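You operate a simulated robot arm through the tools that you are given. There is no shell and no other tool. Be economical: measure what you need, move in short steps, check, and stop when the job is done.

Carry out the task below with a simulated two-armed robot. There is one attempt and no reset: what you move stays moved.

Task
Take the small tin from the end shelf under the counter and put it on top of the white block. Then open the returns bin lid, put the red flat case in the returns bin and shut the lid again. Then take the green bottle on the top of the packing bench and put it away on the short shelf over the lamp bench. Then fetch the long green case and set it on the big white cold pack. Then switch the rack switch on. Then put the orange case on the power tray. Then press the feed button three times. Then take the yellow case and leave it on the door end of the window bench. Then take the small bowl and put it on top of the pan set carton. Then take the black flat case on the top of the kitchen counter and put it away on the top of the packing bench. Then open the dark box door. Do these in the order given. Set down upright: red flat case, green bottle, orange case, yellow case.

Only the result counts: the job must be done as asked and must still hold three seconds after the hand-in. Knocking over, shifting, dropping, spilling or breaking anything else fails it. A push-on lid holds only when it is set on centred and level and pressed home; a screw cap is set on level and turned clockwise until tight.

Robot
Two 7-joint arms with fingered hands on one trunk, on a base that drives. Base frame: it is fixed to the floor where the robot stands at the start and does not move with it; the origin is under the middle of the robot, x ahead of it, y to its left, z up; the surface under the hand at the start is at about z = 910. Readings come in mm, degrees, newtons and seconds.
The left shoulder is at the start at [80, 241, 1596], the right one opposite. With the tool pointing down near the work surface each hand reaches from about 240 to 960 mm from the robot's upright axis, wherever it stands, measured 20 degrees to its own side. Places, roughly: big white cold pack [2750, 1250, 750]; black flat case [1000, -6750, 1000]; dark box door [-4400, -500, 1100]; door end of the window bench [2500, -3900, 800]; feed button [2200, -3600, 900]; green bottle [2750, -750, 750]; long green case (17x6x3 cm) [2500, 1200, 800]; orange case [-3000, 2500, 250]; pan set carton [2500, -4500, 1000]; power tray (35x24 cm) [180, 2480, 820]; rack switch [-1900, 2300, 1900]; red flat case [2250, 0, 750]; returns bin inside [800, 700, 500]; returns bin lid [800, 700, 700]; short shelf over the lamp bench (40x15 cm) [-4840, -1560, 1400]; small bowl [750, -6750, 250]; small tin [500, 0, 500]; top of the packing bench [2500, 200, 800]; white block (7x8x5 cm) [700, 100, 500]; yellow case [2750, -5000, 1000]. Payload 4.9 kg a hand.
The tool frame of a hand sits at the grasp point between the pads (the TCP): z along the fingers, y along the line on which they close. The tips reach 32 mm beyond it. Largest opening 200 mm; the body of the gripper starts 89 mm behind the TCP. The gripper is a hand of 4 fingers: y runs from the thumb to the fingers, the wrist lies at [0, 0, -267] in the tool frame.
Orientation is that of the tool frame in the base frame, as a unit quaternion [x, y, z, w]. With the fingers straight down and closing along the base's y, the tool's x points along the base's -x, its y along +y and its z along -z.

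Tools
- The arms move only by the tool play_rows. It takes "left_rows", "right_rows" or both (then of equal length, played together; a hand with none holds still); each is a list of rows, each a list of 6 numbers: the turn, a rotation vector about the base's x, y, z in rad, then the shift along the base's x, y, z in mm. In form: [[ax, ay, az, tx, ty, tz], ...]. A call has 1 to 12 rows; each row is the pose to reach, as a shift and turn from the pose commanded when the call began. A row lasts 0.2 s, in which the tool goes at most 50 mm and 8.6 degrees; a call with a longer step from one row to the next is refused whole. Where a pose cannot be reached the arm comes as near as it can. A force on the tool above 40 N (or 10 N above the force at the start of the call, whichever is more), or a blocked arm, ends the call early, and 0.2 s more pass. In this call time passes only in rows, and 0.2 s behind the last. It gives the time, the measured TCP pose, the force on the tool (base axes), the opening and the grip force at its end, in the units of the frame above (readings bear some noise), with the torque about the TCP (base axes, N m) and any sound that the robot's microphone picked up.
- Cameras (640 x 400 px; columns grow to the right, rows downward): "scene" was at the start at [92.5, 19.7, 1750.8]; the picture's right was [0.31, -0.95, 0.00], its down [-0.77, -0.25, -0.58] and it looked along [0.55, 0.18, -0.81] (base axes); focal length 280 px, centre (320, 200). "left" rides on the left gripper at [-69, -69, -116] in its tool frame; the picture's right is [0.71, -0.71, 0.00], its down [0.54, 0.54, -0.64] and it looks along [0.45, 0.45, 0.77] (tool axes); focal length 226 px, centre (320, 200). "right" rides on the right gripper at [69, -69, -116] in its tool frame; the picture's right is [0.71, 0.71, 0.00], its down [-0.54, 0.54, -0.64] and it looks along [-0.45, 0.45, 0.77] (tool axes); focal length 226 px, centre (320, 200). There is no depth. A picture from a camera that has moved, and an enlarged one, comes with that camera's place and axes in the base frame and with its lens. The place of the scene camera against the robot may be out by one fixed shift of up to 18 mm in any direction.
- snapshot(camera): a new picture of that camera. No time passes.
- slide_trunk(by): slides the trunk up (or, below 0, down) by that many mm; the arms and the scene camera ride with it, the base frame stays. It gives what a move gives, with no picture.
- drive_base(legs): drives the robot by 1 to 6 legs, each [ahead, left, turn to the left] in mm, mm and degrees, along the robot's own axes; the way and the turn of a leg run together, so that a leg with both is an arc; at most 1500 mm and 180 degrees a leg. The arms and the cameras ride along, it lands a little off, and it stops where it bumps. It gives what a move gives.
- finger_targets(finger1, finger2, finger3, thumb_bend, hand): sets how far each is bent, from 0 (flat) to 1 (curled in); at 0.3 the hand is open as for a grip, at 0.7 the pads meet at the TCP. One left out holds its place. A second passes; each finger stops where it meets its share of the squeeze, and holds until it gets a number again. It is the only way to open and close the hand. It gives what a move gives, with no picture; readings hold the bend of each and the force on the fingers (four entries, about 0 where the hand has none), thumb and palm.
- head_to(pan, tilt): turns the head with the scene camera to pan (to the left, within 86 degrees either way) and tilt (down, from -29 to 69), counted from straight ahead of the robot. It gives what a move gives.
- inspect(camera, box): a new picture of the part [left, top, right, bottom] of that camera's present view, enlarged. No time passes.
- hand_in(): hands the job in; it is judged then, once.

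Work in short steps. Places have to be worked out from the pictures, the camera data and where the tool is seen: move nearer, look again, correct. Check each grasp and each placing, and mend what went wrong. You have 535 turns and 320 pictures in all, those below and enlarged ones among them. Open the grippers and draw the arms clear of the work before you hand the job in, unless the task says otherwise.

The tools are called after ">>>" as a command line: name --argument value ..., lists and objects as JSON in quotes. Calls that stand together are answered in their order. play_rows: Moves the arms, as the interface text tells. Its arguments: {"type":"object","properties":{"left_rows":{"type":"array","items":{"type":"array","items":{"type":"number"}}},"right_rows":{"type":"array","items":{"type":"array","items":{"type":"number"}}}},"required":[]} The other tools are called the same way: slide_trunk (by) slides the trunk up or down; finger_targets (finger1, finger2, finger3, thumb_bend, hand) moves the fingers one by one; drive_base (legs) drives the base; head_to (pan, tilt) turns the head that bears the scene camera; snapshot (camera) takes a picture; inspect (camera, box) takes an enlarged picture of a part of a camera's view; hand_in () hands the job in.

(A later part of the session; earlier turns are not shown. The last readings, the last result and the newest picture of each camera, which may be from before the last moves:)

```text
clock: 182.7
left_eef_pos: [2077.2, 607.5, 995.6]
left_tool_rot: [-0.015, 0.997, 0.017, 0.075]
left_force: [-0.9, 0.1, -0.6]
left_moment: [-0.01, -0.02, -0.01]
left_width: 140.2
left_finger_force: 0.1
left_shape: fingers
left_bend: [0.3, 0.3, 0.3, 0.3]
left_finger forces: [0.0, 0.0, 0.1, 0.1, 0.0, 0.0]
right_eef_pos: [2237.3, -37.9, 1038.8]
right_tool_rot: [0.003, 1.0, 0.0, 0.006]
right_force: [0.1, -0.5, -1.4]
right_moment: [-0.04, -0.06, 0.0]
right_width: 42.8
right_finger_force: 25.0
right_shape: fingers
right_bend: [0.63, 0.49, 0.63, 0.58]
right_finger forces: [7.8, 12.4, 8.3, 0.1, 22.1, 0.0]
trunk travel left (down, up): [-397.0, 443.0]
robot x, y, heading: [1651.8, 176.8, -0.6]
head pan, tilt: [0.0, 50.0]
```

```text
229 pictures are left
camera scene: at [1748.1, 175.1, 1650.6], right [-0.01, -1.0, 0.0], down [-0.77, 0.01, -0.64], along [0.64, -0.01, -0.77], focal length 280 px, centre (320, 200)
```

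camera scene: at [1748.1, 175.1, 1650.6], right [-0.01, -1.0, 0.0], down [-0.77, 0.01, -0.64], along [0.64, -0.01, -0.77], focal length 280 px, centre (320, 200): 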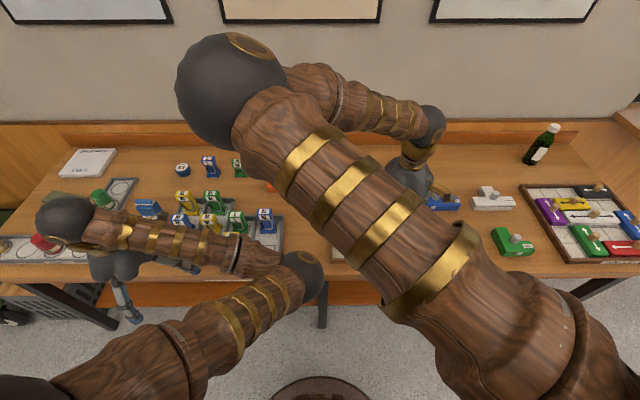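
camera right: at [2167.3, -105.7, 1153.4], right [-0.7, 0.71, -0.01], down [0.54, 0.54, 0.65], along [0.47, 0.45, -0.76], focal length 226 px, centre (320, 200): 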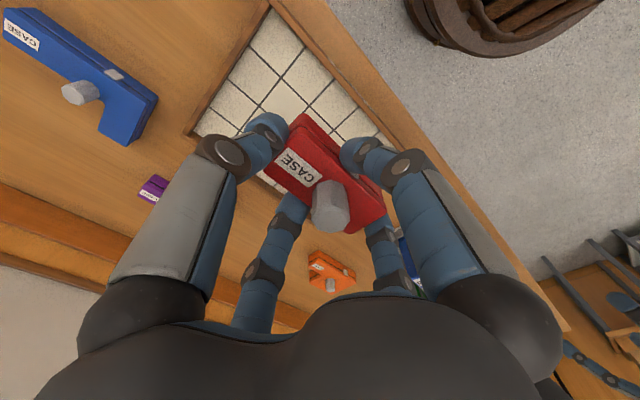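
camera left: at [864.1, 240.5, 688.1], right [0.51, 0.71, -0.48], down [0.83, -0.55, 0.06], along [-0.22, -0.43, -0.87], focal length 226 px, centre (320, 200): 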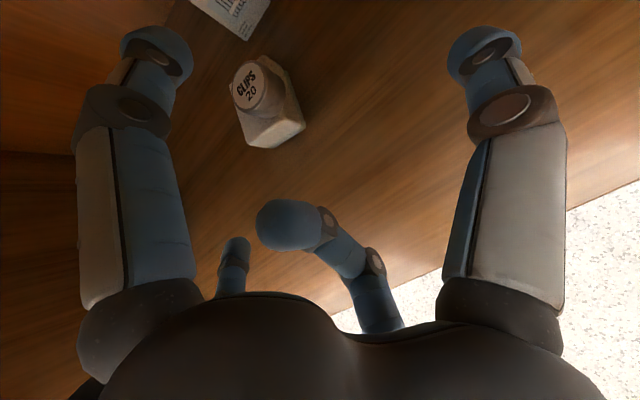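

The case is firmly held. I tuck the right hand in, strafe to y≈900 and turn left 180° to face the bin.

>>> play_rows --right_rows '[[0, 0, 0, -40, -25, 20], [0, 0, 0, -80, -50, 40], [0, 0, 0, -110, -80, 60]]'

>>> drive_base --legs '[[0, 740, 0], [0, 0, 180.5]]'

>>> head_to --pan 15 --tilt 50

>>> snapshot --camera "scene"

>>> snapshot --camera "right"

```text
refused: row 1 steps farther than a row can; nothing moved
```

```text
refused: 180.5 is not a number from -180 to 180
```

```text
clock: 183.5
left_eef_pos: [2078.7, 605.5, 995.9]
left_tool_rot: [-0.015, 0.997, 0.018, 0.074]
left_force: [0.2, 0.0, 0.1]
left_moment: [0.0, 0.01, 0.0]
left_width: 140.2
left_finger_force: 0.0
left_shape: fingers
left_bend: [0.3, 0.3, 0.3, 0.3]
left_finger forces: [0.0, 0.1, 0.1, 0.1, 0.0, 0.0]
right_eef_pos: [2241.1, -37.5, 1035.9]
right_tool_rot: [0.004, 1.0, -0.001, 0.005]
right_force: [0.3, 0.6, -1.4]
right_moment: [0.01, 0.01, -0.04]
right_width: 43.4
right_finger_force: 25.1
right_shape: fingers
right_bend: [0.63, 0.49, 0.63, 0.58]
right_finger forces: [7.9, 12.3, 8.4, 0.0, 22.1, 0.1]
trunk travel left (down, up): [-397.0, 443.0]
robot x, y, heading: [1650.2, 181.3, -0.5]
head pan, tilt: [15.0, 50.0]
```

```text
228 pictures are left
camera scene: at [1749.2, 194.2, 1650.5], right [0.25, -0.97, 0.0], down [-0.74, -0.19, -0.64], along [0.62, 0.16, -0.77], focal length 280 px, centre (320, 200)
```

scene: 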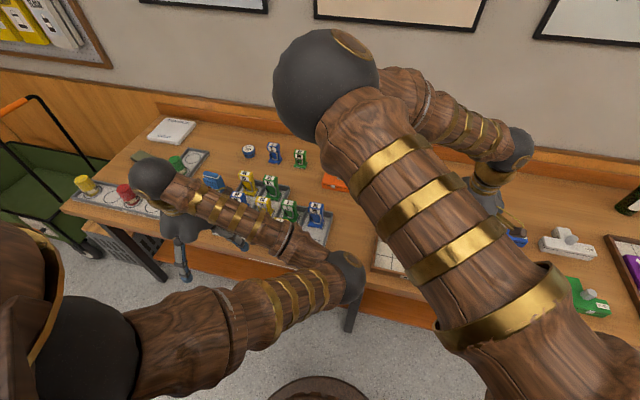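

```text
227 pictures are left
camera right: at [2170.5, -106.3, 1151.7], right [-0.7, 0.71, -0.01], down [0.54, 0.54, 0.65], along [0.46, 0.45, -0.76], focal length 226 px, centre (320, 200)
```

right: 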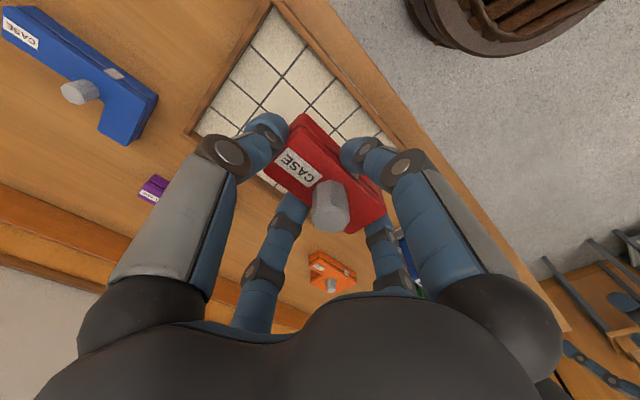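

Both calls were refused for step limits; I repeat within limits.

>>> play_rows --right_rows '[[0, 0, 0, -30, -20, 20], [0, 0, 0, -60, -40, 40], [0, 0, 0, -90, -60, 60], [0, 0, 0, -120, -80, 80]]'

>>> drive_base --legs '[[0, 740, 0], [0, 0, 180]]'

>>> snapshot --camera "scene"

```text
clock: 184.5
left_eef_pos: [2078.6, 605.9, 996.6]
left_tool_rot: [-0.016, 0.997, 0.018, 0.074]
left_force: [-0.6, 0.3, 1.3]
left_moment: [0.02, 0.0, 0.03]
left_width: 140.0
left_finger_force: 0.1
left_shape: fingers
left_bend: [0.3, 0.3, 0.3, 0.3]
left_finger forces: [0.0, 0.1, 0.0, 0.0, 0.1, 0.1]
right_eef_pos: [2118.9, -119.3, 1116.3]
right_tool_rot: [0.003, 1.0, 0.001, 0.006]
right_force: [-0.6, -1.0, -0.9]
right_moment: [-0.01, -0.03, 0.01]
right_width: 42.6
right_finger_force: 24.7
right_shape: fingers
right_bend: [0.63, 0.49, 0.63, 0.58]
right_finger forces: [7.9, 12.3, 8.3, 0.1, 21.9, 0.0]
trunk travel left (down, up): [-397.0, 443.0]
robot x, y, heading: [1648.2, 179.8, -0.6]
head pan, tilt: [15.0, 50.0]
```

```text
clock: 195.8
left_eef_pos: [1228.8, 484.4, 995.9]
left_tool_rot: [0.997, 0.017, -0.074, 0.018]
left_force: [0.2, 0.2, -0.2]
left_moment: [0.02, 0.01, -0.03]
left_width: 140.1
left_finger_force: 0.0
left_shape: fingers
left_bend: [0.3, 0.3, 0.3, 0.3]
left_finger forces: [0.0, 0.0, 0.1, 0.0, 0.1, 0.0]
right_eef_pos: [1185.3, 1209.7, 1116.0]
right_tool_rot: [1.0, -0.001, -0.005, 0.0]
right_force: [0.0, 0.4, -0.8]
right_moment: [0.01, 0.02, 0.03]
right_width: 42.4
right_finger_force: 24.5
right_shape: fingers
right_bend: [0.64, 0.49, 0.63, 0.59]
right_finger forces: [7.4, 11.7, 8.1, 0.0, 21.6, 0.1]
trunk travel left (down, up): [-397.0, 443.0]
robot x, y, heading: [1655.2, 916.3, 179.3]
head pan, tilt: [15.0, 50.0]
```

```text
226 pictures are left
camera scene: at [1543.6, 892.6, 1650.5], right [-0.25, 0.97, 0.0], down [0.74, 0.19, -0.64], along [-0.62, -0.16, -0.77], focal length 280 px, centre (320, 200)
```

scene: 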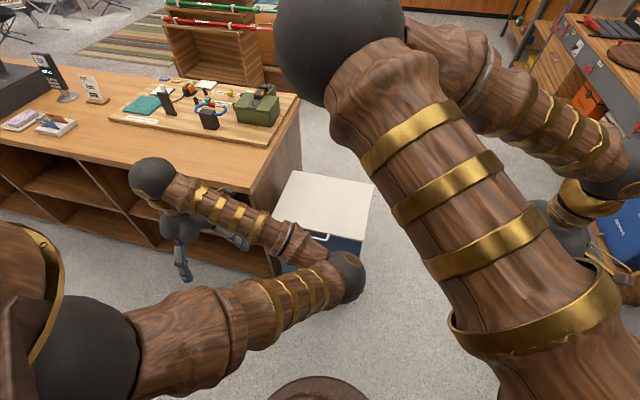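

The bin lid with its front handle is visible next to the left elbow. I zoom on the handle.

>>> inspect --camera "scene" --box '[260, 150, 400, 290]'

>>> snapshot --camera "left"

```text
2.86 times, centred on (330, 220) of scene
camera zoom: at [1543.6, 892.6, 1650.5], right [-0.25, 0.97, 0.0], down [0.74, 0.19, -0.64], along [-0.62, -0.16, -0.77], focal length 801 px, centre (291, 143)
```

zoom: 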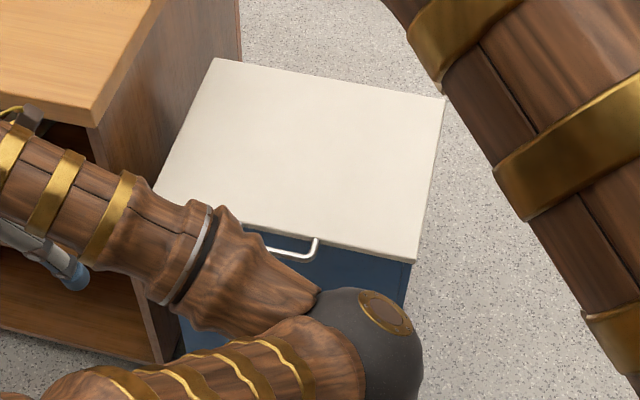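

```text
224 pictures are left
camera left: at [1175.4, 555.9, 1118.5], right [0.67, 0.73, -0.13], down [0.65, -0.5, 0.57], along [0.35, -0.47, -0.81], focal length 226 px, centre (320, 200)
```

left: 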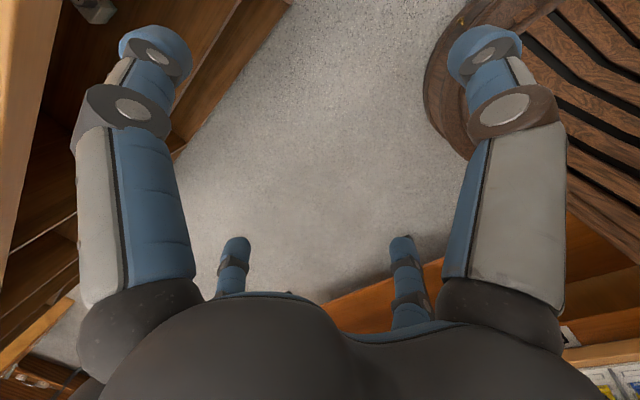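

The handle is a bar projecting forward at the lid's front edge, at y≈700. I'll pinch it with the left hand pointing horizontally at the bin. First I lower the trunk and turn the left hand level in front of the bin.

>>> slide_trunk --by -230

>>> finger_targets --hand "left" --finger1 0.5 --finger2 0.0 --finger3 0.5 --thumb_bend 0.0

>>> play_rows --left_rows '[[0, 0.1, 0, 0, 25, 10], [0, 0.2, 0, 0, 50, 20], [0, 0.3, 0, 0, 75, 30], [0, 0.42, 0, 0, 100, 40], [0, 0.54, 0, 0, 125, 50], [0, 0.66, 0, 0, 150, 60], [0, 0.78, 0, 0, 175, 65], [0, 0.9, 0, 0, 190, 70], [0, 1.02, 0, 0, 200, 75], [0, 1.14, 0, 0, 210, 75], [0, 1.26, 0, 0, 215, 75], [0, 1.38, 0, 0, 215, 75]]'

>>> snapshot --camera "left"

>>> snapshot --camera "scene"

```text
clock: 198.3
left_eef_pos: [1229.1, 484.5, 766.3]
left_tool_rot: [0.997, 0.017, -0.074, 0.017]
left_force: [0.0, 0.2, 0.0]
left_moment: [0.03, 0.05, -0.01]
left_width: 140.0
left_finger_force: 0.0
left_shape: fingers
left_bend: [0.3, 0.3, 0.3, 0.3]
left_finger forces: [0.0, 0.0, 0.0, 0.0, 0.0, 0.1]
right_eef_pos: [1186.4, 1209.8, 885.9]
right_tool_rot: [1.0, -0.001, -0.006, 0.0]
right_force: [0.2, -1.0, -0.6]
right_moment: [-0.01, 0.01, 0.03]
right_width: 42.2
right_finger_force: 24.4
right_shape: fingers
right_bend: [0.64, 0.49, 0.63, 0.59]
right_finger forces: [7.4, 11.8, 8.1, 0.0, 21.6, 0.0]
trunk travel left (down, up): [-167.0, 673.0]
robot x, y, heading: [1656.5, 916.8, 179.6]
head pan, tilt: [15.0, 50.0]
```

```text
clock: 199.3
left_eef_pos: [1229.1, 484.7, 764.3]
left_tool_rot: [0.997, 0.018, -0.074, 0.017]
left_force: [0.3, -0.5, 0.2]
left_moment: [0.0, -0.02, -0.02]
left_width: 141.8
left_finger_force: 0.1
left_shape: fingers
left_bend: [0.5, 0.01, 0.5, 0.0]
left_finger forces: [0.0, 0.1, 0.0, 0.0, 0.0, 0.1]
right_eef_pos: [1185.6, 1210.9, 886.1]
right_tool_rot: [1.0, -0.002, -0.005, 0.0]
right_force: [0.1, 0.3, -1.3]
right_moment: [0.04, 0.01, 0.0]
right_width: 42.3
right_finger_force: 24.1
right_shape: fingers
right_bend: [0.64, 0.49, 0.63, 0.59]
right_finger forces: [7.3, 11.9, 8.2, 0.0, 21.6, 0.0]
trunk travel left (down, up): [-167.0, 673.0]
robot x, y, heading: [1656.3, 915.9, 179.6]
head pan, tilt: [15.0, 50.0]
```

```text
clock: 201.9
left_eef_pos: [1140.6, 714.2, 849.7]
left_tool_rot: [0.726, 0.04, -0.686, 0.016]
left_force: [-0.2, 0.8, -0.1]
left_moment: [0.02, 0.01, 0.04]
left_width: 141.8
left_finger_force: 0.1
left_shape: fingers
left_bend: [0.5, 0.0, 0.5, 0.0]
left_finger forces: [0.0, 0.0, 0.0, 0.0, 0.1, 0.1]
left hand out of reach, approached as far as the arm can: row 2, 3, 4, 5, 6, 7, 8, 9, 10, 11, 12
right_eef_pos: [1175.3, 1214.2, 879.2]
right_tool_rot: [1.0, -0.001, 0.001, 0.003]
right_force: [-0.7, 0.7, -0.2]
right_moment: [0.01, 0.01, -0.01]
right_width: 42.0
right_finger_force: 24.8
right_shape: fingers
right_bend: [0.64, 0.49, 0.63, 0.59]
right_finger forces: [7.6, 12.0, 8.3, 0.0, 21.7, 0.1]
trunk travel left (down, up): [-167.0, 673.0]
robot x, y, heading: [1659.2, 914.1, 179.8]
head pan, tilt: [15.0, 50.0]
```

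```text
223 pictures are left
camera left: at [1246.7, 790.1, 926.1], right [-0.02, 0.73, -0.68], down [0.71, -0.47, -0.52], along [-0.7, -0.5, -0.51], focal length 226 px, centre (320, 200)
```

left: 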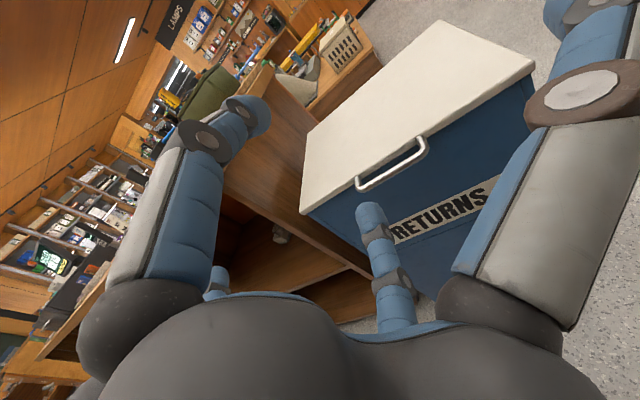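

```text
222 pictures are left
camera scene: at [1527.7, 902.6, 1420.6], right [-0.25, 0.97, -0.01], down [0.75, 0.19, -0.63], along [-0.61, -0.17, -0.77], focal length 280 px, centre (320, 200)
```

scene: 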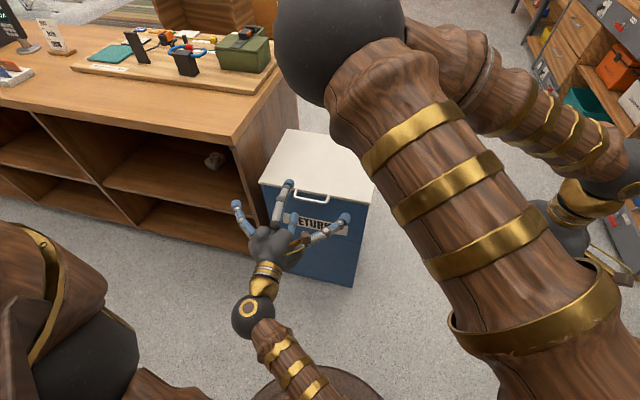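

The handle bar triangulates to (917, 706, 658). I bring the hand down in front of it at x≈1000, correcting the yaw.

>>> play_rows --left_rows '[[0, 0, -0.03, -25, -2, -38], [0, 0, -0.06, -50, -4, -76], [0, 0, -0.09, -75, -6, -114], [0, 0, -0.09, -100, -8, -152], [0, 0, -0.09, -125, -8, -190]]'

>>> snapshot --camera "left"

>>> snapshot --camera "scene"

```text
clock: 203.1
left_eef_pos: [1024.4, 714.5, 661.4]
left_tool_rot: [0.723, -0.008, -0.691, -0.028]
left_force: [1.0, 0.2, -0.4]
left_moment: [0.02, 0.12, -0.02]
left_width: 142.3
left_finger_force: 1.1
left_shape: fingers
left_bend: [0.49, 0.0, 0.5, 0.0]
left_finger forces: [1.2, 0.0, 0.0, 0.0, 0.1, 0.0]
right_eef_pos: [1183.6, 1209.2, 886.0]
right_tool_rot: [1.0, -0.002, -0.005, 0.0]
right_force: [-0.8, 0.5, -1.6]
right_moment: [0.02, -0.03, 0.02]
right_width: 42.2
right_finger_force: 24.7
right_shape: fingers
right_bend: [0.64, 0.49, 0.63, 0.59]
right_finger forces: [7.6, 12.0, 8.2, 0.1, 21.6, 0.1]
trunk travel left (down, up): [-167.0, 673.0]
robot x, y, heading: [1655.2, 913.0, 179.7]
head pan, tilt: [15.0, 50.0]
```

```text
221 pictures are left
camera left: at [1140.8, 775.5, 738.5], right [0.07, 0.73, -0.69], down [0.64, -0.56, -0.53], along [-0.77, -0.4, -0.5], focal length 226 px, centre (320, 200)
```

left: 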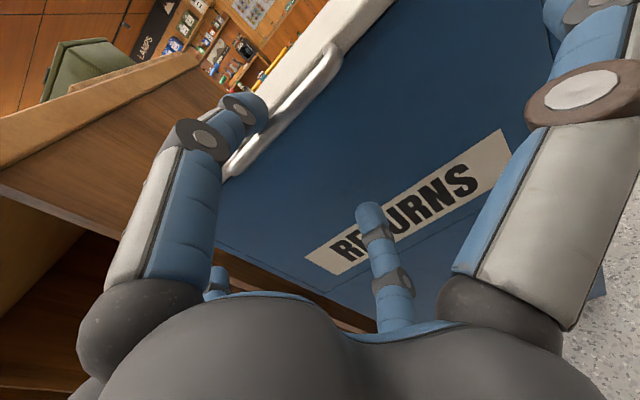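

```text
220 pictures are left
camera scene: at [1542.4, 892.7, 1420.5], right [-0.25, 0.97, 0.0], down [0.74, 0.19, -0.64], along [-0.62, -0.16, -0.77], focal length 280 px, centre (320, 200)
```

scene: 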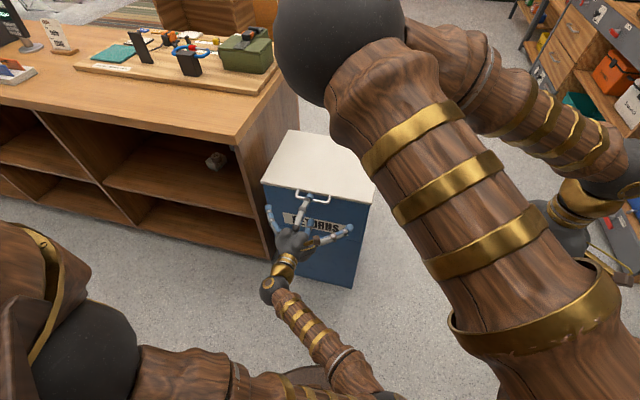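

Finger1 already brushes the bar, so the handle is higher: about (970, 720, 708). I back off 50 mm, raise to z≈708 and re-view.

>>> play_rows --left_rows '[[0, 0, 0, 30, 0, 0], [0, 0, 0, 55, 3, 5], [0, 0, 0, 60, 5, 45]]'

>>> snapshot --camera "left"

>>> inspect --camera "scene" --box '[240, 120, 400, 260]'

```text
clock: 203.9
left_eef_pos: [1084.6, 721.2, 708.3]
left_tool_rot: [0.721, -0.009, -0.692, -0.029]
left_force: [0.5, -0.7, -0.2]
left_moment: [-0.02, 0.0, 0.01]
left_width: 141.6
left_finger_force: 0.2
left_shape: fingers
left_bend: [0.5, 0.0, 0.5, 0.0]
left_finger forces: [0.1, 0.0, 0.1, 0.1, 0.1, 0.0]
left hand out of reach, approached as far as the arm can: row 2
right_eef_pos: [1186.2, 1211.2, 885.1]
right_tool_rot: [1.0, -0.002, -0.006, 0.0]
right_force: [0.1, 0.9, -1.2]
right_moment: [-0.01, 0.0, 0.02]
right_width: 42.0
right_finger_force: 24.8
right_shape: fingers
right_bend: [0.64, 0.49, 0.63, 0.59]
right_finger forces: [7.6, 12.0, 8.3, 0.0, 21.5, 0.1]
trunk travel left (down, up): [-167.0, 673.0]
robot x, y, heading: [1651.2, 914.9, 179.4]
head pan, tilt: [15.0, 50.0]
```

```text
219 pictures are left
camera left: at [1200.7, 782.1, 784.8], right [0.07, 0.73, -0.68], down [0.64, -0.56, -0.53], along [-0.77, -0.4, -0.5], focal length 226 px, centre (320, 200)
```

left: 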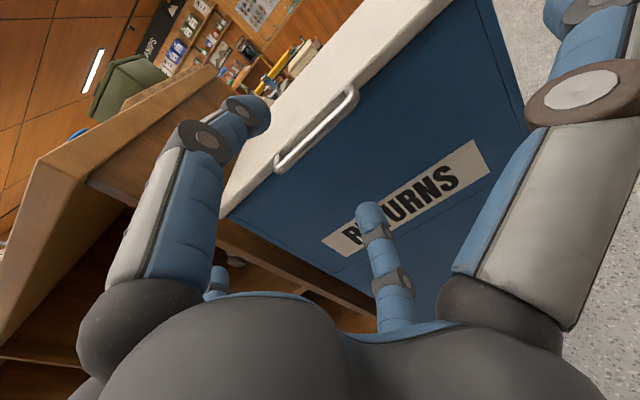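

```text
2.86 times, centred on (320, 190) of scene
camera zoom: at [1543.8, 893.8, 1420.5], right [-0.25, 0.97, 0.0], down [0.74, 0.19, -0.64], along [-0.62, -0.16, -0.77], focal length 801 px, centre (320, 229)
```

zoom: 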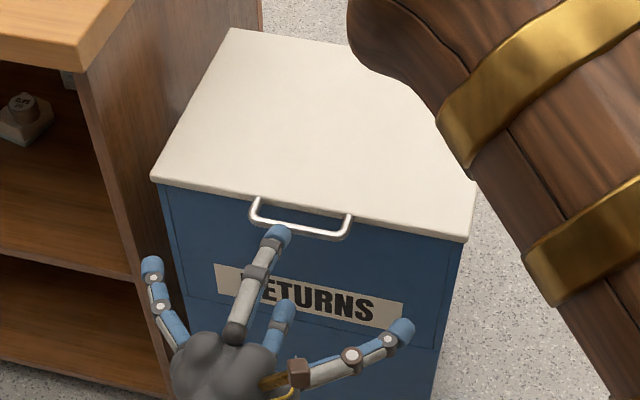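

Handle bar now triangulated well: (972, 722, 704). I advance so the pads straddle it at x≈985.

>>> play_rows --left_rows '[[0, 0, 0, -40, 1, -4], [0, 0, 0, -75, 1, -4], [0, 0, 0, -98, 1, -4]]'

>>> inspect --camera "scene" --box '[260, 140, 380, 245]'

>>> snapshot --camera "left"

```text
clock: 204.7
left_eef_pos: [989.9, 719.2, 705.0]
left_tool_rot: [0.722, -0.008, -0.691, -0.028]
left_force: [19.6, -0.1, 0.5]
left_moment: [0.01, -1.28, 0.01]
left_width: 142.0
left_finger_force: 9.8
left_shape: fingers
left_bend: [0.5, 0.0, 0.49, 0.0]
left_finger forces: [0.1, 0.0, 19.4, 0.1, 0.0, 0.1]
right_eef_pos: [1186.8, 1208.7, 886.7]
right_tool_rot: [1.0, -0.001, -0.006, 0.0]
right_force: [-0.1, -0.4, -1.3]
right_moment: [0.01, 0.02, -0.01]
right_width: 42.2
right_finger_force: 24.9
right_shape: fingers
right_bend: [0.64, 0.49, 0.63, 0.59]
right_finger forces: [7.5, 12.1, 8.3, 0.1, 21.6, 0.0]
trunk travel left (down, up): [-167.0, 673.0]
robot x, y, heading: [1654.2, 912.0, 179.6]
head pan, tilt: [15.0, 50.0]
```

```text
3.81 times, centred on (320, 192) of scene
camera zoom: at [1546.6, 892.4, 1420.7], right [-0.25, 0.97, 0.0], down [0.74, 0.2, -0.64], along [-0.62, -0.16, -0.77], focal length 1068 px, centre (320, 229)
```

zoom: 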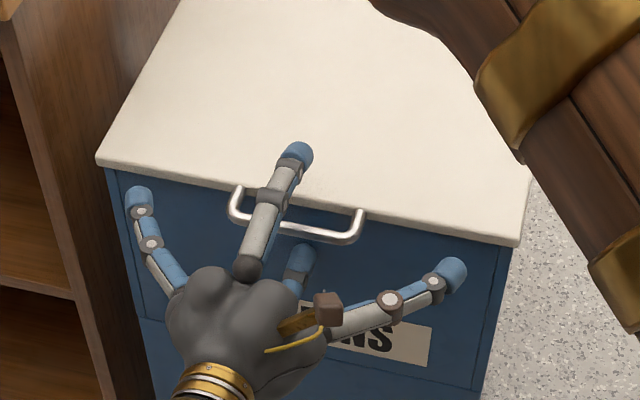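

```text
216 pictures are left
camera left: at [1105.2, 780.8, 779.8], right [0.07, 0.73, -0.69], down [0.64, -0.56, -0.53], along [-0.77, -0.4, -0.5], focal length 226 px, centre (320, 200)
```

left: 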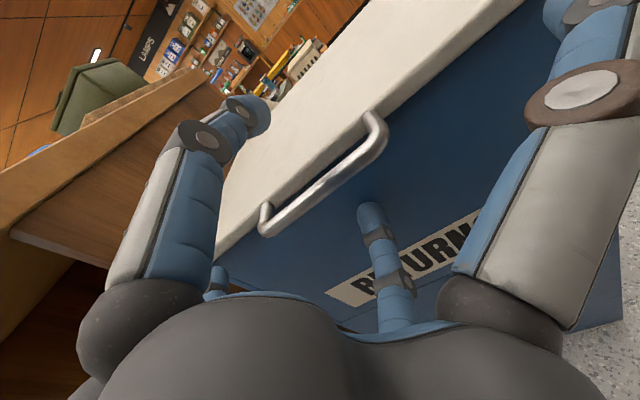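

The lower finger reached the bin's front; I back off 6 mm and pinch the bar between fingers 1 and 3.

>>> play_rows --left_rows '[[0, 0, 0, 7, 1, 0]]'

>>> finger_targets --hand "left" --finger1 0.75 --finger3 0.75

>>> snapshot --camera "left"

>>> inspect --camera "scene" --box '[260, 140, 380, 245]'

```text
clock: 205.1
left_eef_pos: [994.3, 722.3, 703.3]
left_tool_rot: [0.722, -0.008, -0.691, -0.029]
left_force: [0.1, -0.2, -0.5]
left_moment: [-0.02, 0.03, 0.03]
left_width: 141.6
left_finger_force: 0.0
left_shape: fingers
left_bend: [0.5, 0.0, 0.5, 0.0]
left_finger forces: [0.0, 0.0, 0.0, 0.0, 0.1, 0.0]
right_eef_pos: [1184.3, 1211.4, 885.7]
right_tool_rot: [1.0, -0.002, -0.006, 0.001]
right_force: [-0.5, -1.5, -0.8]
right_moment: [-0.01, 0.01, 0.0]
right_width: 42.1
right_finger_force: 24.4
right_shape: fingers
right_bend: [0.64, 0.49, 0.63, 0.59]
right_finger forces: [7.6, 12.1, 8.3, 0.1, 21.6, 0.0]
trunk travel left (down, up): [-167.0, 673.0]
robot x, y, heading: [1653.6, 916.5, 179.6]
head pan, tilt: [15.0, 50.0]
```

```text
clock: 206.1
left_eef_pos: [994.4, 721.0, 703.7]
left_tool_rot: [0.722, -0.008, -0.691, -0.029]
left_force: [-8.6, 0.4, 2.1]
left_moment: [0.01, -0.04, 0.01]
left_width: 128.5
left_finger_force: 6.3
left_shape: fingers
left_bend: [0.72, 0.0, 0.74, 0.0]
left_finger forces: [8.7, 0.0, 3.9, 0.1, 0.0, 0.0]
right_eef_pos: [1185.1, 1209.7, 885.7]
right_tool_rot: [1.0, -0.002, -0.006, 0.0]
right_force: [-0.6, -1.1, -0.1]
right_moment: [0.0, -0.01, 0.01]
right_width: 42.1
right_finger_force: 24.9
right_shape: fingers
right_bend: [0.64, 0.49, 0.63, 0.59]
right_finger forces: [7.6, 12.1, 8.4, 0.0, 21.6, 0.1]
trunk travel left (down, up): [-167.0, 673.0]
robot x, y, heading: [1660.3, 911.9, 179.5]
head pan, tilt: [15.0, 50.0]
```

```text
215 pictures are left
camera left: at [1109.9, 783.2, 779.6], right [0.07, 0.73, -0.68], down [0.64, -0.56, -0.53], along [-0.77, -0.4, -0.5], focal length 226 px, centre (320, 200)
```

left: 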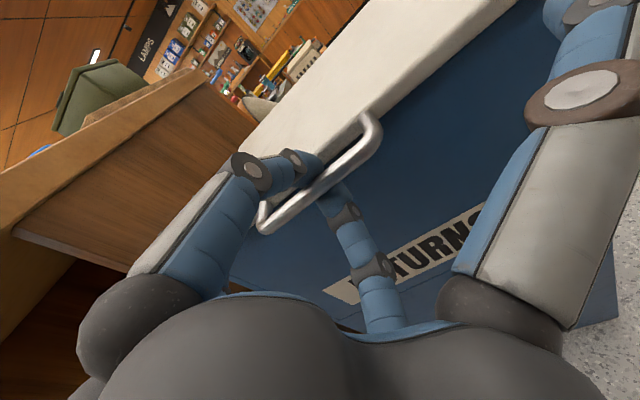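

```text
3.81 times, centred on (320, 192) of scene
camera zoom: at [1543.2, 892.7, 1420.5], right [-0.25, 0.97, 0.0], down [0.74, 0.19, -0.64], along [-0.62, -0.16, -0.77], focal length 1068 px, centre (320, 229)
```

zoom: 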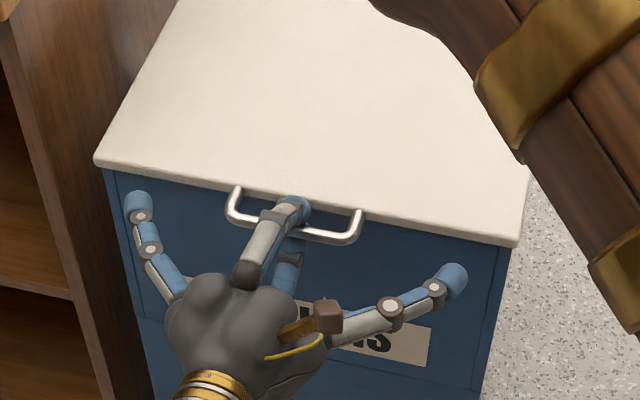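

The bar is pinched. I lift it along the hinge arc (hinge near x 636), turning the hand with the lid: first 0.6 rad.

>>> play_rows --left_rows '[[0, -0.12, 0, -2.6, 0, 43], [0, -0.24, 0, -10, 0, 85], [0, -0.36, 0, -23, 0, 126], [0, -0.48, 0, -40, 0, 165], [0, -0.6, 0, -62, 0, 202]]'

>>> snapshot --camera "scene"

>>> snapshot --camera "left"

```text
clock: 207.3
left_eef_pos: [930.1, 721.6, 904.6]
left_tool_rot: [0.894, 0.001, -0.446, -0.03]
left_force: [-10.9, -1.1, -8.9]
left_moment: [-0.03, -0.09, -0.01]
left_width: 128.2
left_finger_force: 6.2
left_shape: fingers
left_bend: [0.73, 0.0, 0.73, 0.0]
left_finger forces: [7.4, 0.1, 5.8, 0.1, 0.0, 0.0]
right_eef_pos: [1182.3, 1210.0, 884.1]
right_tool_rot: [1.0, -0.002, -0.004, 0.0]
right_force: [-0.4, -0.3, -1.6]
right_moment: [0.01, -0.01, 0.0]
right_width: 42.4
right_finger_force: 24.3
right_shape: fingers
right_bend: [0.64, 0.49, 0.63, 0.59]
right_finger forces: [7.5, 12.1, 8.3, 0.0, 21.6, 0.0]
trunk travel left (down, up): [-167.0, 673.0]
robot x, y, heading: [1654.5, 914.4, 179.5]
head pan, tilt: [15.0, 50.0]
```

```text
213 pictures are left
camera scene: at [1540.7, 892.3, 1420.1], right [-0.25, 0.97, 0.0], down [0.74, 0.19, -0.64], along [-0.62, -0.16, -0.77], focal length 280 px, centre (320, 200)
```

scene: 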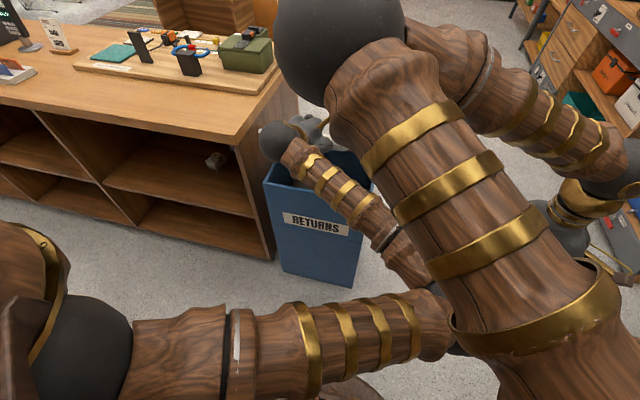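

```text
212 pictures are left
camera left: at [982.7, 782.8, 1031.9], right [0.44, 0.73, -0.52], down [0.83, -0.56, -0.07], along [-0.35, -0.4, -0.85], focal length 226 px, centre (320, 200)
```

left: 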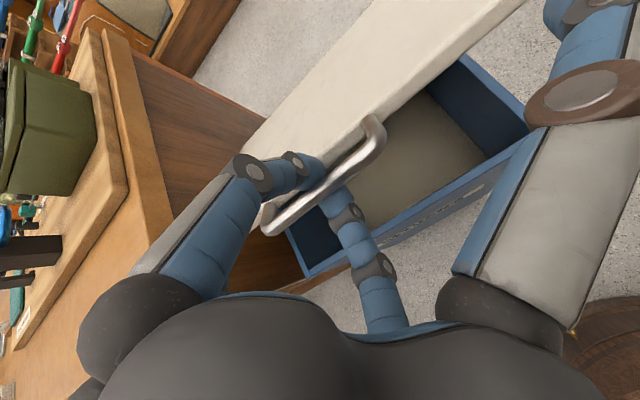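

The lid follows well. I continue the arc to about 1.44 rad (82°).

>>> play_rows --left_rows '[[0, -0.12, 0, -26, 0, 34], [0, -0.24, 0, -56, 0, 64], [0, -0.36, 0, -90, 0, 91], [0, -0.48, 0, -127, 0, 114], [0, -0.6, 0, -166, 0, 131], [0, -0.72, 0, -206, 0, 144], [0, -0.84, 0, -248, 0, 152]]'

>>> snapshot --camera "scene"

```text
clock: 209.1
left_eef_pos: [694.9, 703.8, 1082.8]
left_tool_rot: [0.996, 0.051, -0.073, -0.032]
left_force: [-0.1, 2.0, -1.0]
left_moment: [-0.17, -0.06, 0.02]
left_width: 127.8
left_finger_force: 0.1
left_shape: fingers
left_bend: [0.72, 0.0, 0.74, 0.0]
left_finger forces: [0.0, 0.0, 0.1, 0.0, 0.0, 0.1]
left hand out of reach, approached as far as the arm can: row 7
right_eef_pos: [1183.3, 1214.2, 882.5]
right_tool_rot: [1.0, -0.003, -0.004, 0.003]
right_force: [-0.6, 1.1, -2.3]
right_moment: [-0.07, -0.08, -0.01]
right_width: 41.8
right_finger_force: 24.7
right_shape: fingers
right_bend: [0.64, 0.49, 0.63, 0.59]
right_finger forces: [7.6, 12.1, 8.3, 0.0, 21.6, 0.0]
trunk travel left (down, up): [-167.0, 673.0]
robot x, y, heading: [1654.7, 913.5, 179.5]
head pan, tilt: [15.0, 50.0]
stopped in row 7 (left hand): the arm was blocked; the commanded pose is now the measured one
```

```text
211 pictures are left
camera scene: at [1538.8, 899.9, 1420.1], right [-0.25, 0.97, -0.01], down [0.74, 0.19, -0.64], along [-0.62, -0.17, -0.77], focal length 280 px, centre (320, 200)
```

scene: 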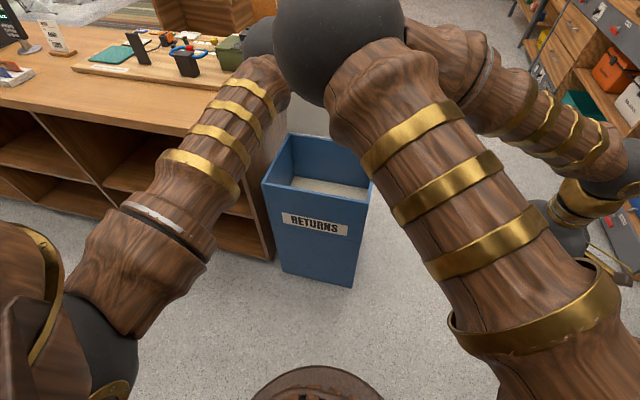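

The fingers slipped off near the end; I look through the left camera for the lid's state.

>>> snapshot --camera "left"

```text
210 pictures are left
camera left: at [638.1, 758.6, 1212.5], right [0.63, 0.78, -0.05], down [0.68, -0.52, 0.52], along [0.38, -0.36, -0.85], focal length 226 px, centre (320, 200)
```

left: 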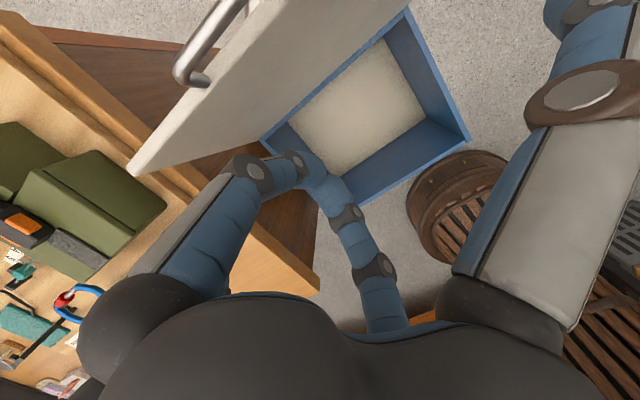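

The lid is up. I withdraw the left hand upward and back toward the robot, then check that the lid stays.

>>> play_rows --left_rows '[[0, 0, 0, 20, -5, 40], [0, 0, 0, 60, -15, 60], [0, 0, 0, 105, -30, 70], [0, 0, 0, 150, -50, 70], [0, 0, 0, 195, -70, 70], [0, 0, 0, 240, -90, 70], [0, 0, 0, 285, -110, 60], [0, 0, 0, 330, -130, 50], [0, 0, 0, 375, -150, 40], [0, 0, 0, 420, -160, 40]]'

>>> snapshot --camera "scene"

>>> snapshot --camera "right"

```text
refused: row 7 steps farther than a row can; nothing moved
```

```text
209 pictures are left
camera scene: at [1538.8, 899.9, 1420.1], right [-0.25, 0.97, -0.01], down [0.74, 0.19, -0.64], along [-0.62, -0.17, -0.77], focal length 280 px, centre (320, 200)
```

scene: 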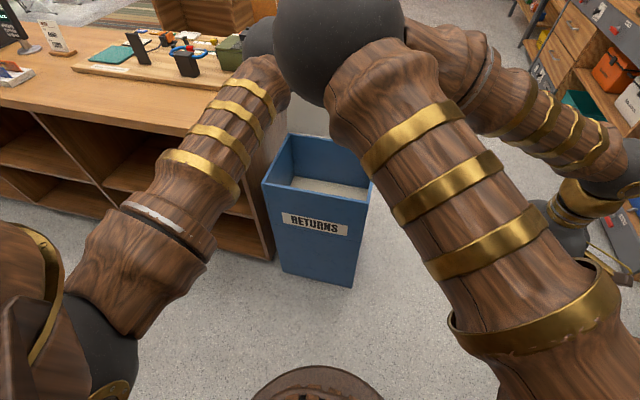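

```text
208 pictures are left
camera right: at [1253.7, 1284.5, 998.1], right [0.7, -0.71, 0.0], down [-0.54, -0.54, 0.65], along [-0.46, -0.46, -0.76], focal length 226 px, centre (320, 200)
```

right: 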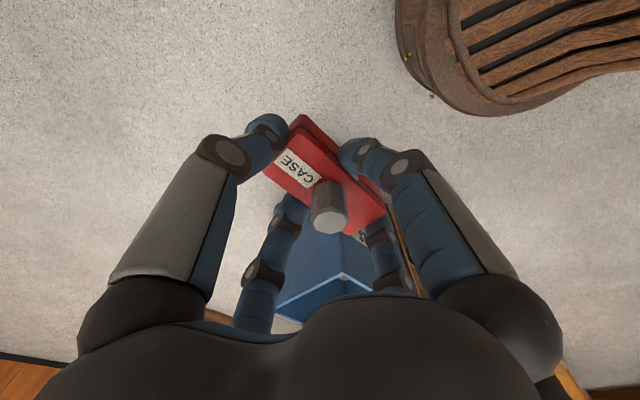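

Steps were slightly over 50 mm; I repeat with smaller ones (and take one look afterwards).

>>> play_rows --left_rows '[[0, 0, 0, 20, -5, 38], [0, 0, 0, 55, -15, 60], [0, 0, 0, 98, -28, 70], [0, 0, 0, 142, -42, 70], [0, 0, 0, 186, -56, 70], [0, 0, 0, 230, -70, 70], [0, 0, 0, 274, -84, 64], [0, 0, 0, 318, -98, 58], [0, 0, 0, 362, -112, 52], [0, 0, 0, 400, -126, 46]]'

>>> snapshot --camera "scene"

```text
clock: 211.5
left_eef_pos: [1108.1, 541.8, 1124.5]
left_tool_rot: [0.994, 0.081, -0.067, -0.027]
left_force: [-0.6, 0.2, 0.4]
left_moment: [0.02, 0.01, -0.03]
left_width: 128.0
left_finger_force: 0.0
left_shape: fingers
left_bend: [0.72, 0.0, 0.74, 0.0]
left_finger forces: [0.1, 0.1, 0.1, 0.0, 0.0, 0.1]
right_eef_pos: [1179.4, 1219.8, 897.2]
right_tool_rot: [1.0, -0.018, -0.021, 0.003]
right_force: [-0.9, -0.4, -2.0]
right_moment: [0.04, -0.04, -0.01]
right_width: 42.4
right_finger_force: 24.8
right_shape: fingers
right_bend: [0.64, 0.49, 0.63, 0.59]
right_finger forces: [7.8, 12.1, 8.3, 0.0, 21.6, 0.0]
trunk travel left (down, up): [-167.0, 673.0]
robot x, y, heading: [1660.0, 914.4, 179.4]
head pan, tilt: [15.0, 50.0]
stopped in row 10 (left hand): the arm was blocked; the commanded pose is now the measured one
```

```text
207 pictures are left
camera scene: at [1543.8, 892.3, 1420.5], right [-0.25, 0.97, 0.0], down [0.74, 0.19, -0.64], along [-0.62, -0.16, -0.77], focal length 280 px, centre (320, 200)
```

scene: 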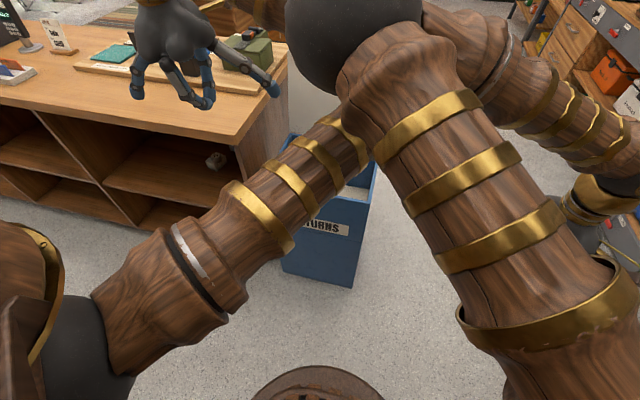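

The left elbow bumped the right arm. I swing the left hand to its own side (−y) to part them.

>>> play_rows --left_rows '[[0, 0, 0, 0, -40, 0], [0, 0, 0, 0, -80, 0], [0, 0, 0, 20, -120, 0], [0, 0, 0, 40, -160, 10], [0, 0, 0, 60, -200, 20]]'

>>> snapshot --camera "scene"

```text
clock: 212.7
left_eef_pos: [1168.5, 339.1, 1144.8]
left_tool_rot: [0.994, 0.081, -0.069, -0.027]
left_force: [-0.6, -0.6, -0.4]
left_moment: [0.07, 0.0, -0.04]
left_width: 127.9
left_finger_force: 0.0
left_shape: fingers
left_bend: [0.72, 0.0, 0.74, 0.0]
left_finger forces: [0.0, 0.0, 0.0, 0.0, 0.0, 0.0]
right_eef_pos: [1181.5, 1219.7, 898.6]
right_tool_rot: [1.0, -0.018, -0.021, 0.003]
right_force: [-0.3, -0.5, -0.3]
right_moment: [0.04, 0.01, -0.02]
right_width: 41.9
right_finger_force: 24.7
right_shape: fingers
right_bend: [0.64, 0.49, 0.63, 0.59]
right_finger forces: [7.7, 12.2, 8.3, 0.1, 21.5, 0.0]
trunk travel left (down, up): [-167.0, 673.0]
robot x, y, heading: [1659.1, 915.7, 179.3]
head pan, tilt: [15.0, 50.0]
```

```text
206 pictures are left
camera scene: at [1545.2, 890.1, 1420.5], right [-0.25, 0.97, 0.0], down [0.74, 0.19, -0.64], along [-0.62, -0.16, -0.77], focal length 280 px, centre (320, 200)
```

scene: 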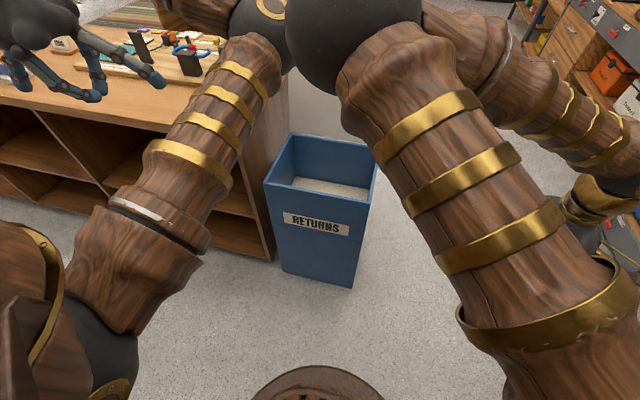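

The lid stays open by itself. Bin opening is centred near (805, 735), rim z≈690. I move the robot to about (1510, 510) so the right arm can reach down into it.

>>> drive_base --legs '[[0, 400, 0], [140, 0, 0]]'

>>> head_to --pan -20 --tilt 50

>>> snapshot --camera "scene"

>>> snapshot --camera "right"

```text
clock: 216.1
left_eef_pos: [1026.4, -58.1, 1146.0]
left_tool_rot: [0.994, 0.082, -0.069, -0.027]
left_force: [0.4, 0.4, 0.5]
left_moment: [0.01, 0.03, -0.01]
left_width: 127.7
left_finger_force: 0.1
left_shape: fingers
left_bend: [0.72, 0.0, 0.74, 0.0]
left_finger forces: [0.1, 0.0, 0.0, 0.0, 0.0, 0.0]
right_eef_pos: [1037.3, 821.7, 897.6]
right_tool_rot: [1.0, -0.018, -0.02, 0.004]
right_force: [0.0, 0.1, -0.9]
right_moment: [0.0, 0.0, 0.0]
right_width: 41.7
right_finger_force: 24.7
right_shape: fingers
right_bend: [0.64, 0.49, 0.63, 0.59]
right_finger forces: [7.8, 12.2, 8.3, 0.0, 21.6, 0.1]
trunk travel left (down, up): [-167.0, 673.0]
robot x, y, heading: [1514.1, 515.3, 179.8]
head pan, tilt: [15.0, 50.0]
```

```text
clock: 217.1
left_eef_pos: [1026.9, -56.8, 1144.8]
left_tool_rot: [0.994, 0.083, -0.069, -0.026]
left_force: [0.6, 0.6, 0.2]
left_moment: [-0.01, -0.02, 0.0]
left_width: 127.7
left_finger_force: 0.0
left_shape: fingers
left_bend: [0.72, 0.0, 0.74, 0.0]
left_finger forces: [0.1, 0.0, 0.1, 0.0, 0.0, 0.0]
right_eef_pos: [1037.4, 820.6, 897.8]
right_tool_rot: [1.0, -0.018, -0.02, 0.004]
right_force: [-0.4, 0.0, -1.6]
right_moment: [0.03, -0.02, 0.03]
right_width: 42.0
right_finger_force: 25.1
right_shape: fingers
right_bend: [0.64, 0.49, 0.63, 0.59]
right_finger forces: [7.7, 12.3, 8.3, 0.0, 21.5, 0.1]
trunk travel left (down, up): [-167.0, 673.0]
robot x, y, heading: [1516.1, 515.2, 179.8]
head pan, tilt: [-20.0, 50.0]
```

```text
205 pictures are left
camera scene: at [1403.9, 539.7, 1420.5], right [0.35, 0.94, 0.0], down [0.72, -0.27, -0.64], along [-0.6, 0.22, -0.77], focal length 280 px, centre (320, 200)
```

scene: 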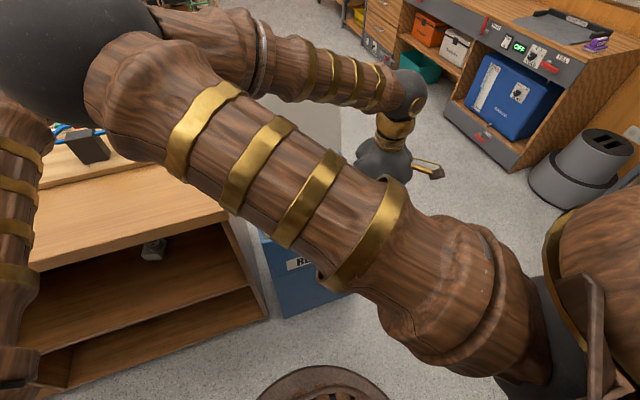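

```text
204 pictures are left
camera right: at [1114.5, 888.4, 1010.7], right [0.68, -0.73, -0.02], down [-0.53, -0.52, 0.67], along [-0.5, -0.44, -0.74], focal length 226 px, centre (320, 200)
```

right: 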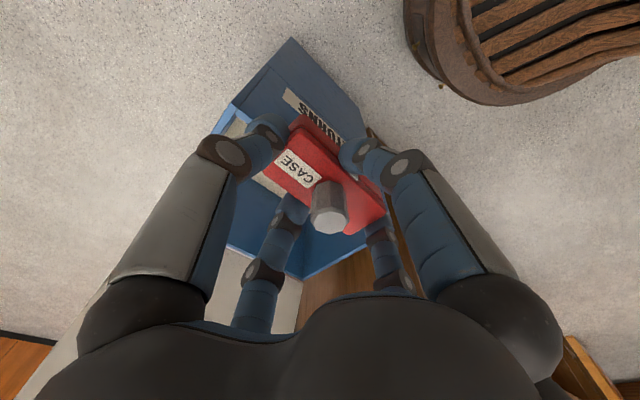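

I move the right hand over the bin opening at (825, 728) and look down.

>>> play_rows --right_rows '[[0.0, 0, 0, -43, -18, 0], [0, 0, 0, -86, -37, 0], [0, 0, 0, -129, -56, 0], [0, 0, 0, -172, -75, 0], [0.02, 0.03, 0, -212, -93, -5]]'

>>> snapshot --camera "right"

```text
clock: 218.3
left_eef_pos: [1025.6, -58.4, 1144.4]
left_tool_rot: [0.994, 0.082, -0.067, -0.026]
left_force: [0.0, -0.2, 0.0]
left_moment: [0.0, 0.02, -0.02]
left_width: 127.9
left_finger_force: 0.1
left_shape: fingers
left_bend: [0.72, 0.0, 0.74, 0.0]
left_finger forces: [0.0, 0.0, 0.1, 0.1, 0.1, 0.0]
right_eef_pos: [824.7, 728.3, 893.2]
right_tool_rot: [0.999, -0.018, -0.035, -0.006]
right_force: [-0.4, 0.1, -1.0]
right_moment: [0.01, -0.03, -0.02]
right_width: 41.8
right_finger_force: 24.8
right_shape: fingers
right_bend: [0.64, 0.48, 0.63, 0.59]
right_finger forces: [7.7, 12.3, 8.3, 0.0, 21.3, 0.1]
trunk travel left (down, up): [-167.0, 673.0]
robot x, y, heading: [1517.8, 515.1, 179.5]
head pan, tilt: [-20.0, 50.0]
```

```text
203 pictures are left
camera right: at [904.5, 792.8, 1005.4], right [0.68, -0.73, -0.06], down [-0.51, -0.53, 0.67], along [-0.52, -0.43, -0.74], focal length 226 px, centre (320, 200)
```

right: 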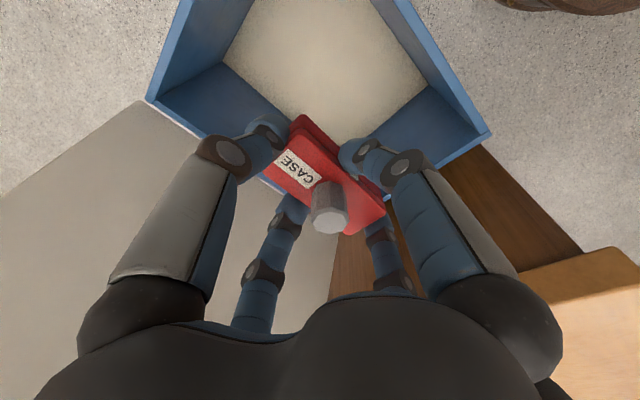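

The hand is over the bin's centre (bin spans x 648–949, y 527–905). I level the hand and lower it inside to z≈620.

>>> play_rows --right_rows '[[0, -0.035, 0, -5, -5, -40], [0, -0.07, 0, -10, -10, -85], [0, -0.07, 0, -15, -10, -130], [0, -0.07, 0, -15, -10, -175], [0, -0.07, 0, -15, -10, -220], [0, -0.07, 0, -15, -10, -265]]'

>>> snapshot --camera "right"

```text
clock: 219.7
left_eef_pos: [1025.2, -58.3, 1144.5]
left_tool_rot: [0.994, 0.082, -0.068, -0.026]
left_force: [-0.8, -0.1, 0.0]
left_moment: [0.02, -0.01, 0.03]
left_width: 128.0
left_finger_force: 0.1
left_shape: fingers
left_bend: [0.72, 0.0, 0.74, 0.0]
left_finger forces: [0.0, 0.1, 0.0, 0.0, 0.0, 0.1]
right_eef_pos: [810.4, 717.5, 628.0]
right_tool_rot: [1.0, -0.018, -0.001, -0.006]
right_force: [-0.3, -0.1, -1.4]
right_moment: [0.01, -0.01, -0.01]
right_width: 41.8
right_finger_force: 24.7
right_shape: fingers
right_bend: [0.64, 0.48, 0.63, 0.59]
right_finger forces: [7.4, 12.3, 8.2, 0.0, 21.2, 0.0]
trunk travel left (down, up): [-167.0, 673.0]
robot x, y, heading: [1513.5, 517.3, 179.7]
head pan, tilt: [-20.0, 50.0]
```

```text
202 pictures are left
camera right: at [882.6, 784.1, 743.7], right [0.68, -0.73, -0.01], down [-0.56, -0.53, 0.64], along [-0.47, -0.43, -0.77], focal length 226 px, centre (320, 200)
```

right: 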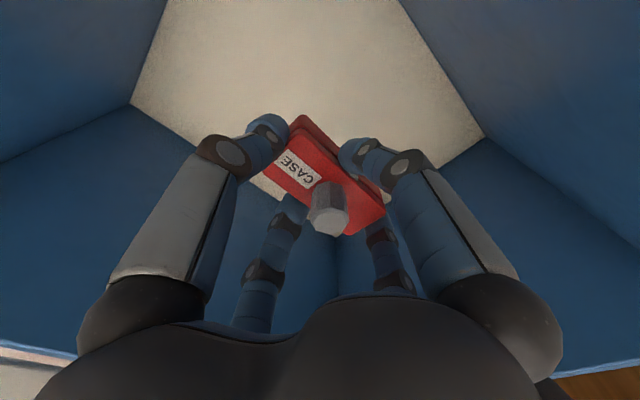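

The bin floor is at about z 443, so contact comes near TCP 485. I lower to 497, then creep.

>>> play_rows --right_rows '[[0, 0, 0, 0, 0, -45], [0, 0, 0, 0, 0, -90], [0, 0, 0, 0, 0, -125]]'

>>> play_rows --right_rows '[[0, 0, 0, 0, 0, -4], [0, 0, 0, 0, 0, -8]]'

>>> snapshot --camera "right"

```text
clock: 220.5
left_eef_pos: [1029.4, -58.6, 1149.4]
left_tool_rot: [0.994, 0.083, -0.071, -0.027]
left_force: [0.8, -0.6, 0.7]
left_moment: [0.0, 0.04, -0.08]
left_width: 127.8
left_finger_force: 0.1
left_shape: fingers
left_bend: [0.72, 0.0, 0.74, 0.0]
left_finger forces: [0.0, 0.0, 0.0, 0.1, 0.0, 0.1]
right_eef_pos: [810.3, 718.8, 508.7]
right_tool_rot: [1.0, -0.017, -0.005, -0.007]
right_force: [-1.8, 6.2, 30.3]
right_moment: [0.28, 0.05, 0.01]
right_width: 40.5
right_finger_force: 30.6
right_shape: fingers
right_bend: [0.63, 0.48, 0.62, 0.59]
right_finger forces: [10.7, 11.9, 12.2, 0.1, 25.2, 0.0]
trunk travel left (down, up): [-167.0, 673.0]
robot x, y, heading: [1511.6, 514.9, 179.9]
head pan, tilt: [-20.0, 50.0]
```

```text
clock: 220.8
left_eef_pos: [1027.9, -57.9, 1145.2]
left_tool_rot: [0.994, 0.082, -0.07, -0.027]
left_force: [-0.8, 0.2, -0.5]
left_moment: [0.01, -0.03, -0.02]
left_width: 127.8
left_finger_force: 0.0
left_shape: fingers
left_bend: [0.72, 0.0, 0.74, 0.0]
left_finger forces: [0.0, 0.1, 0.1, 0.0, 0.0, 0.0]
right_eef_pos: [807.8, 720.1, 508.8]
right_tool_rot: [1.0, -0.018, -0.005, -0.008]
right_force: [9.1, 0.0, 31.2]
right_moment: [-0.03, -0.38, -0.07]
right_width: 40.6
right_finger_force: 29.1
right_shape: fingers
right_bend: [0.63, 0.48, 0.63, 0.59]
right_finger forces: [13.1, 13.5, 10.1, 0.0, 22.8, 0.0]
trunk travel left (down, up): [-167.0, 673.0]
robot x, y, heading: [1516.3, 515.5, 179.6]
head pan, tilt: [-20.0, 50.0]
stopped in row 1 (right hand): the force on the tool passed its limit at 46 N (the readings are from after the stop); the commanded pose is now the measured one
```

```text
201 pictures are left
camera right: at [881.0, 785.6, 625.3], right [0.68, -0.73, -0.02], down [-0.56, -0.53, 0.64], along [-0.48, -0.43, -0.77], focal length 226 px, centre (320, 200)
```

right: 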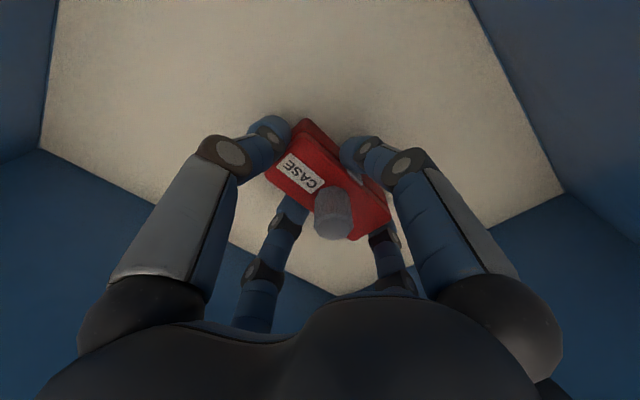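

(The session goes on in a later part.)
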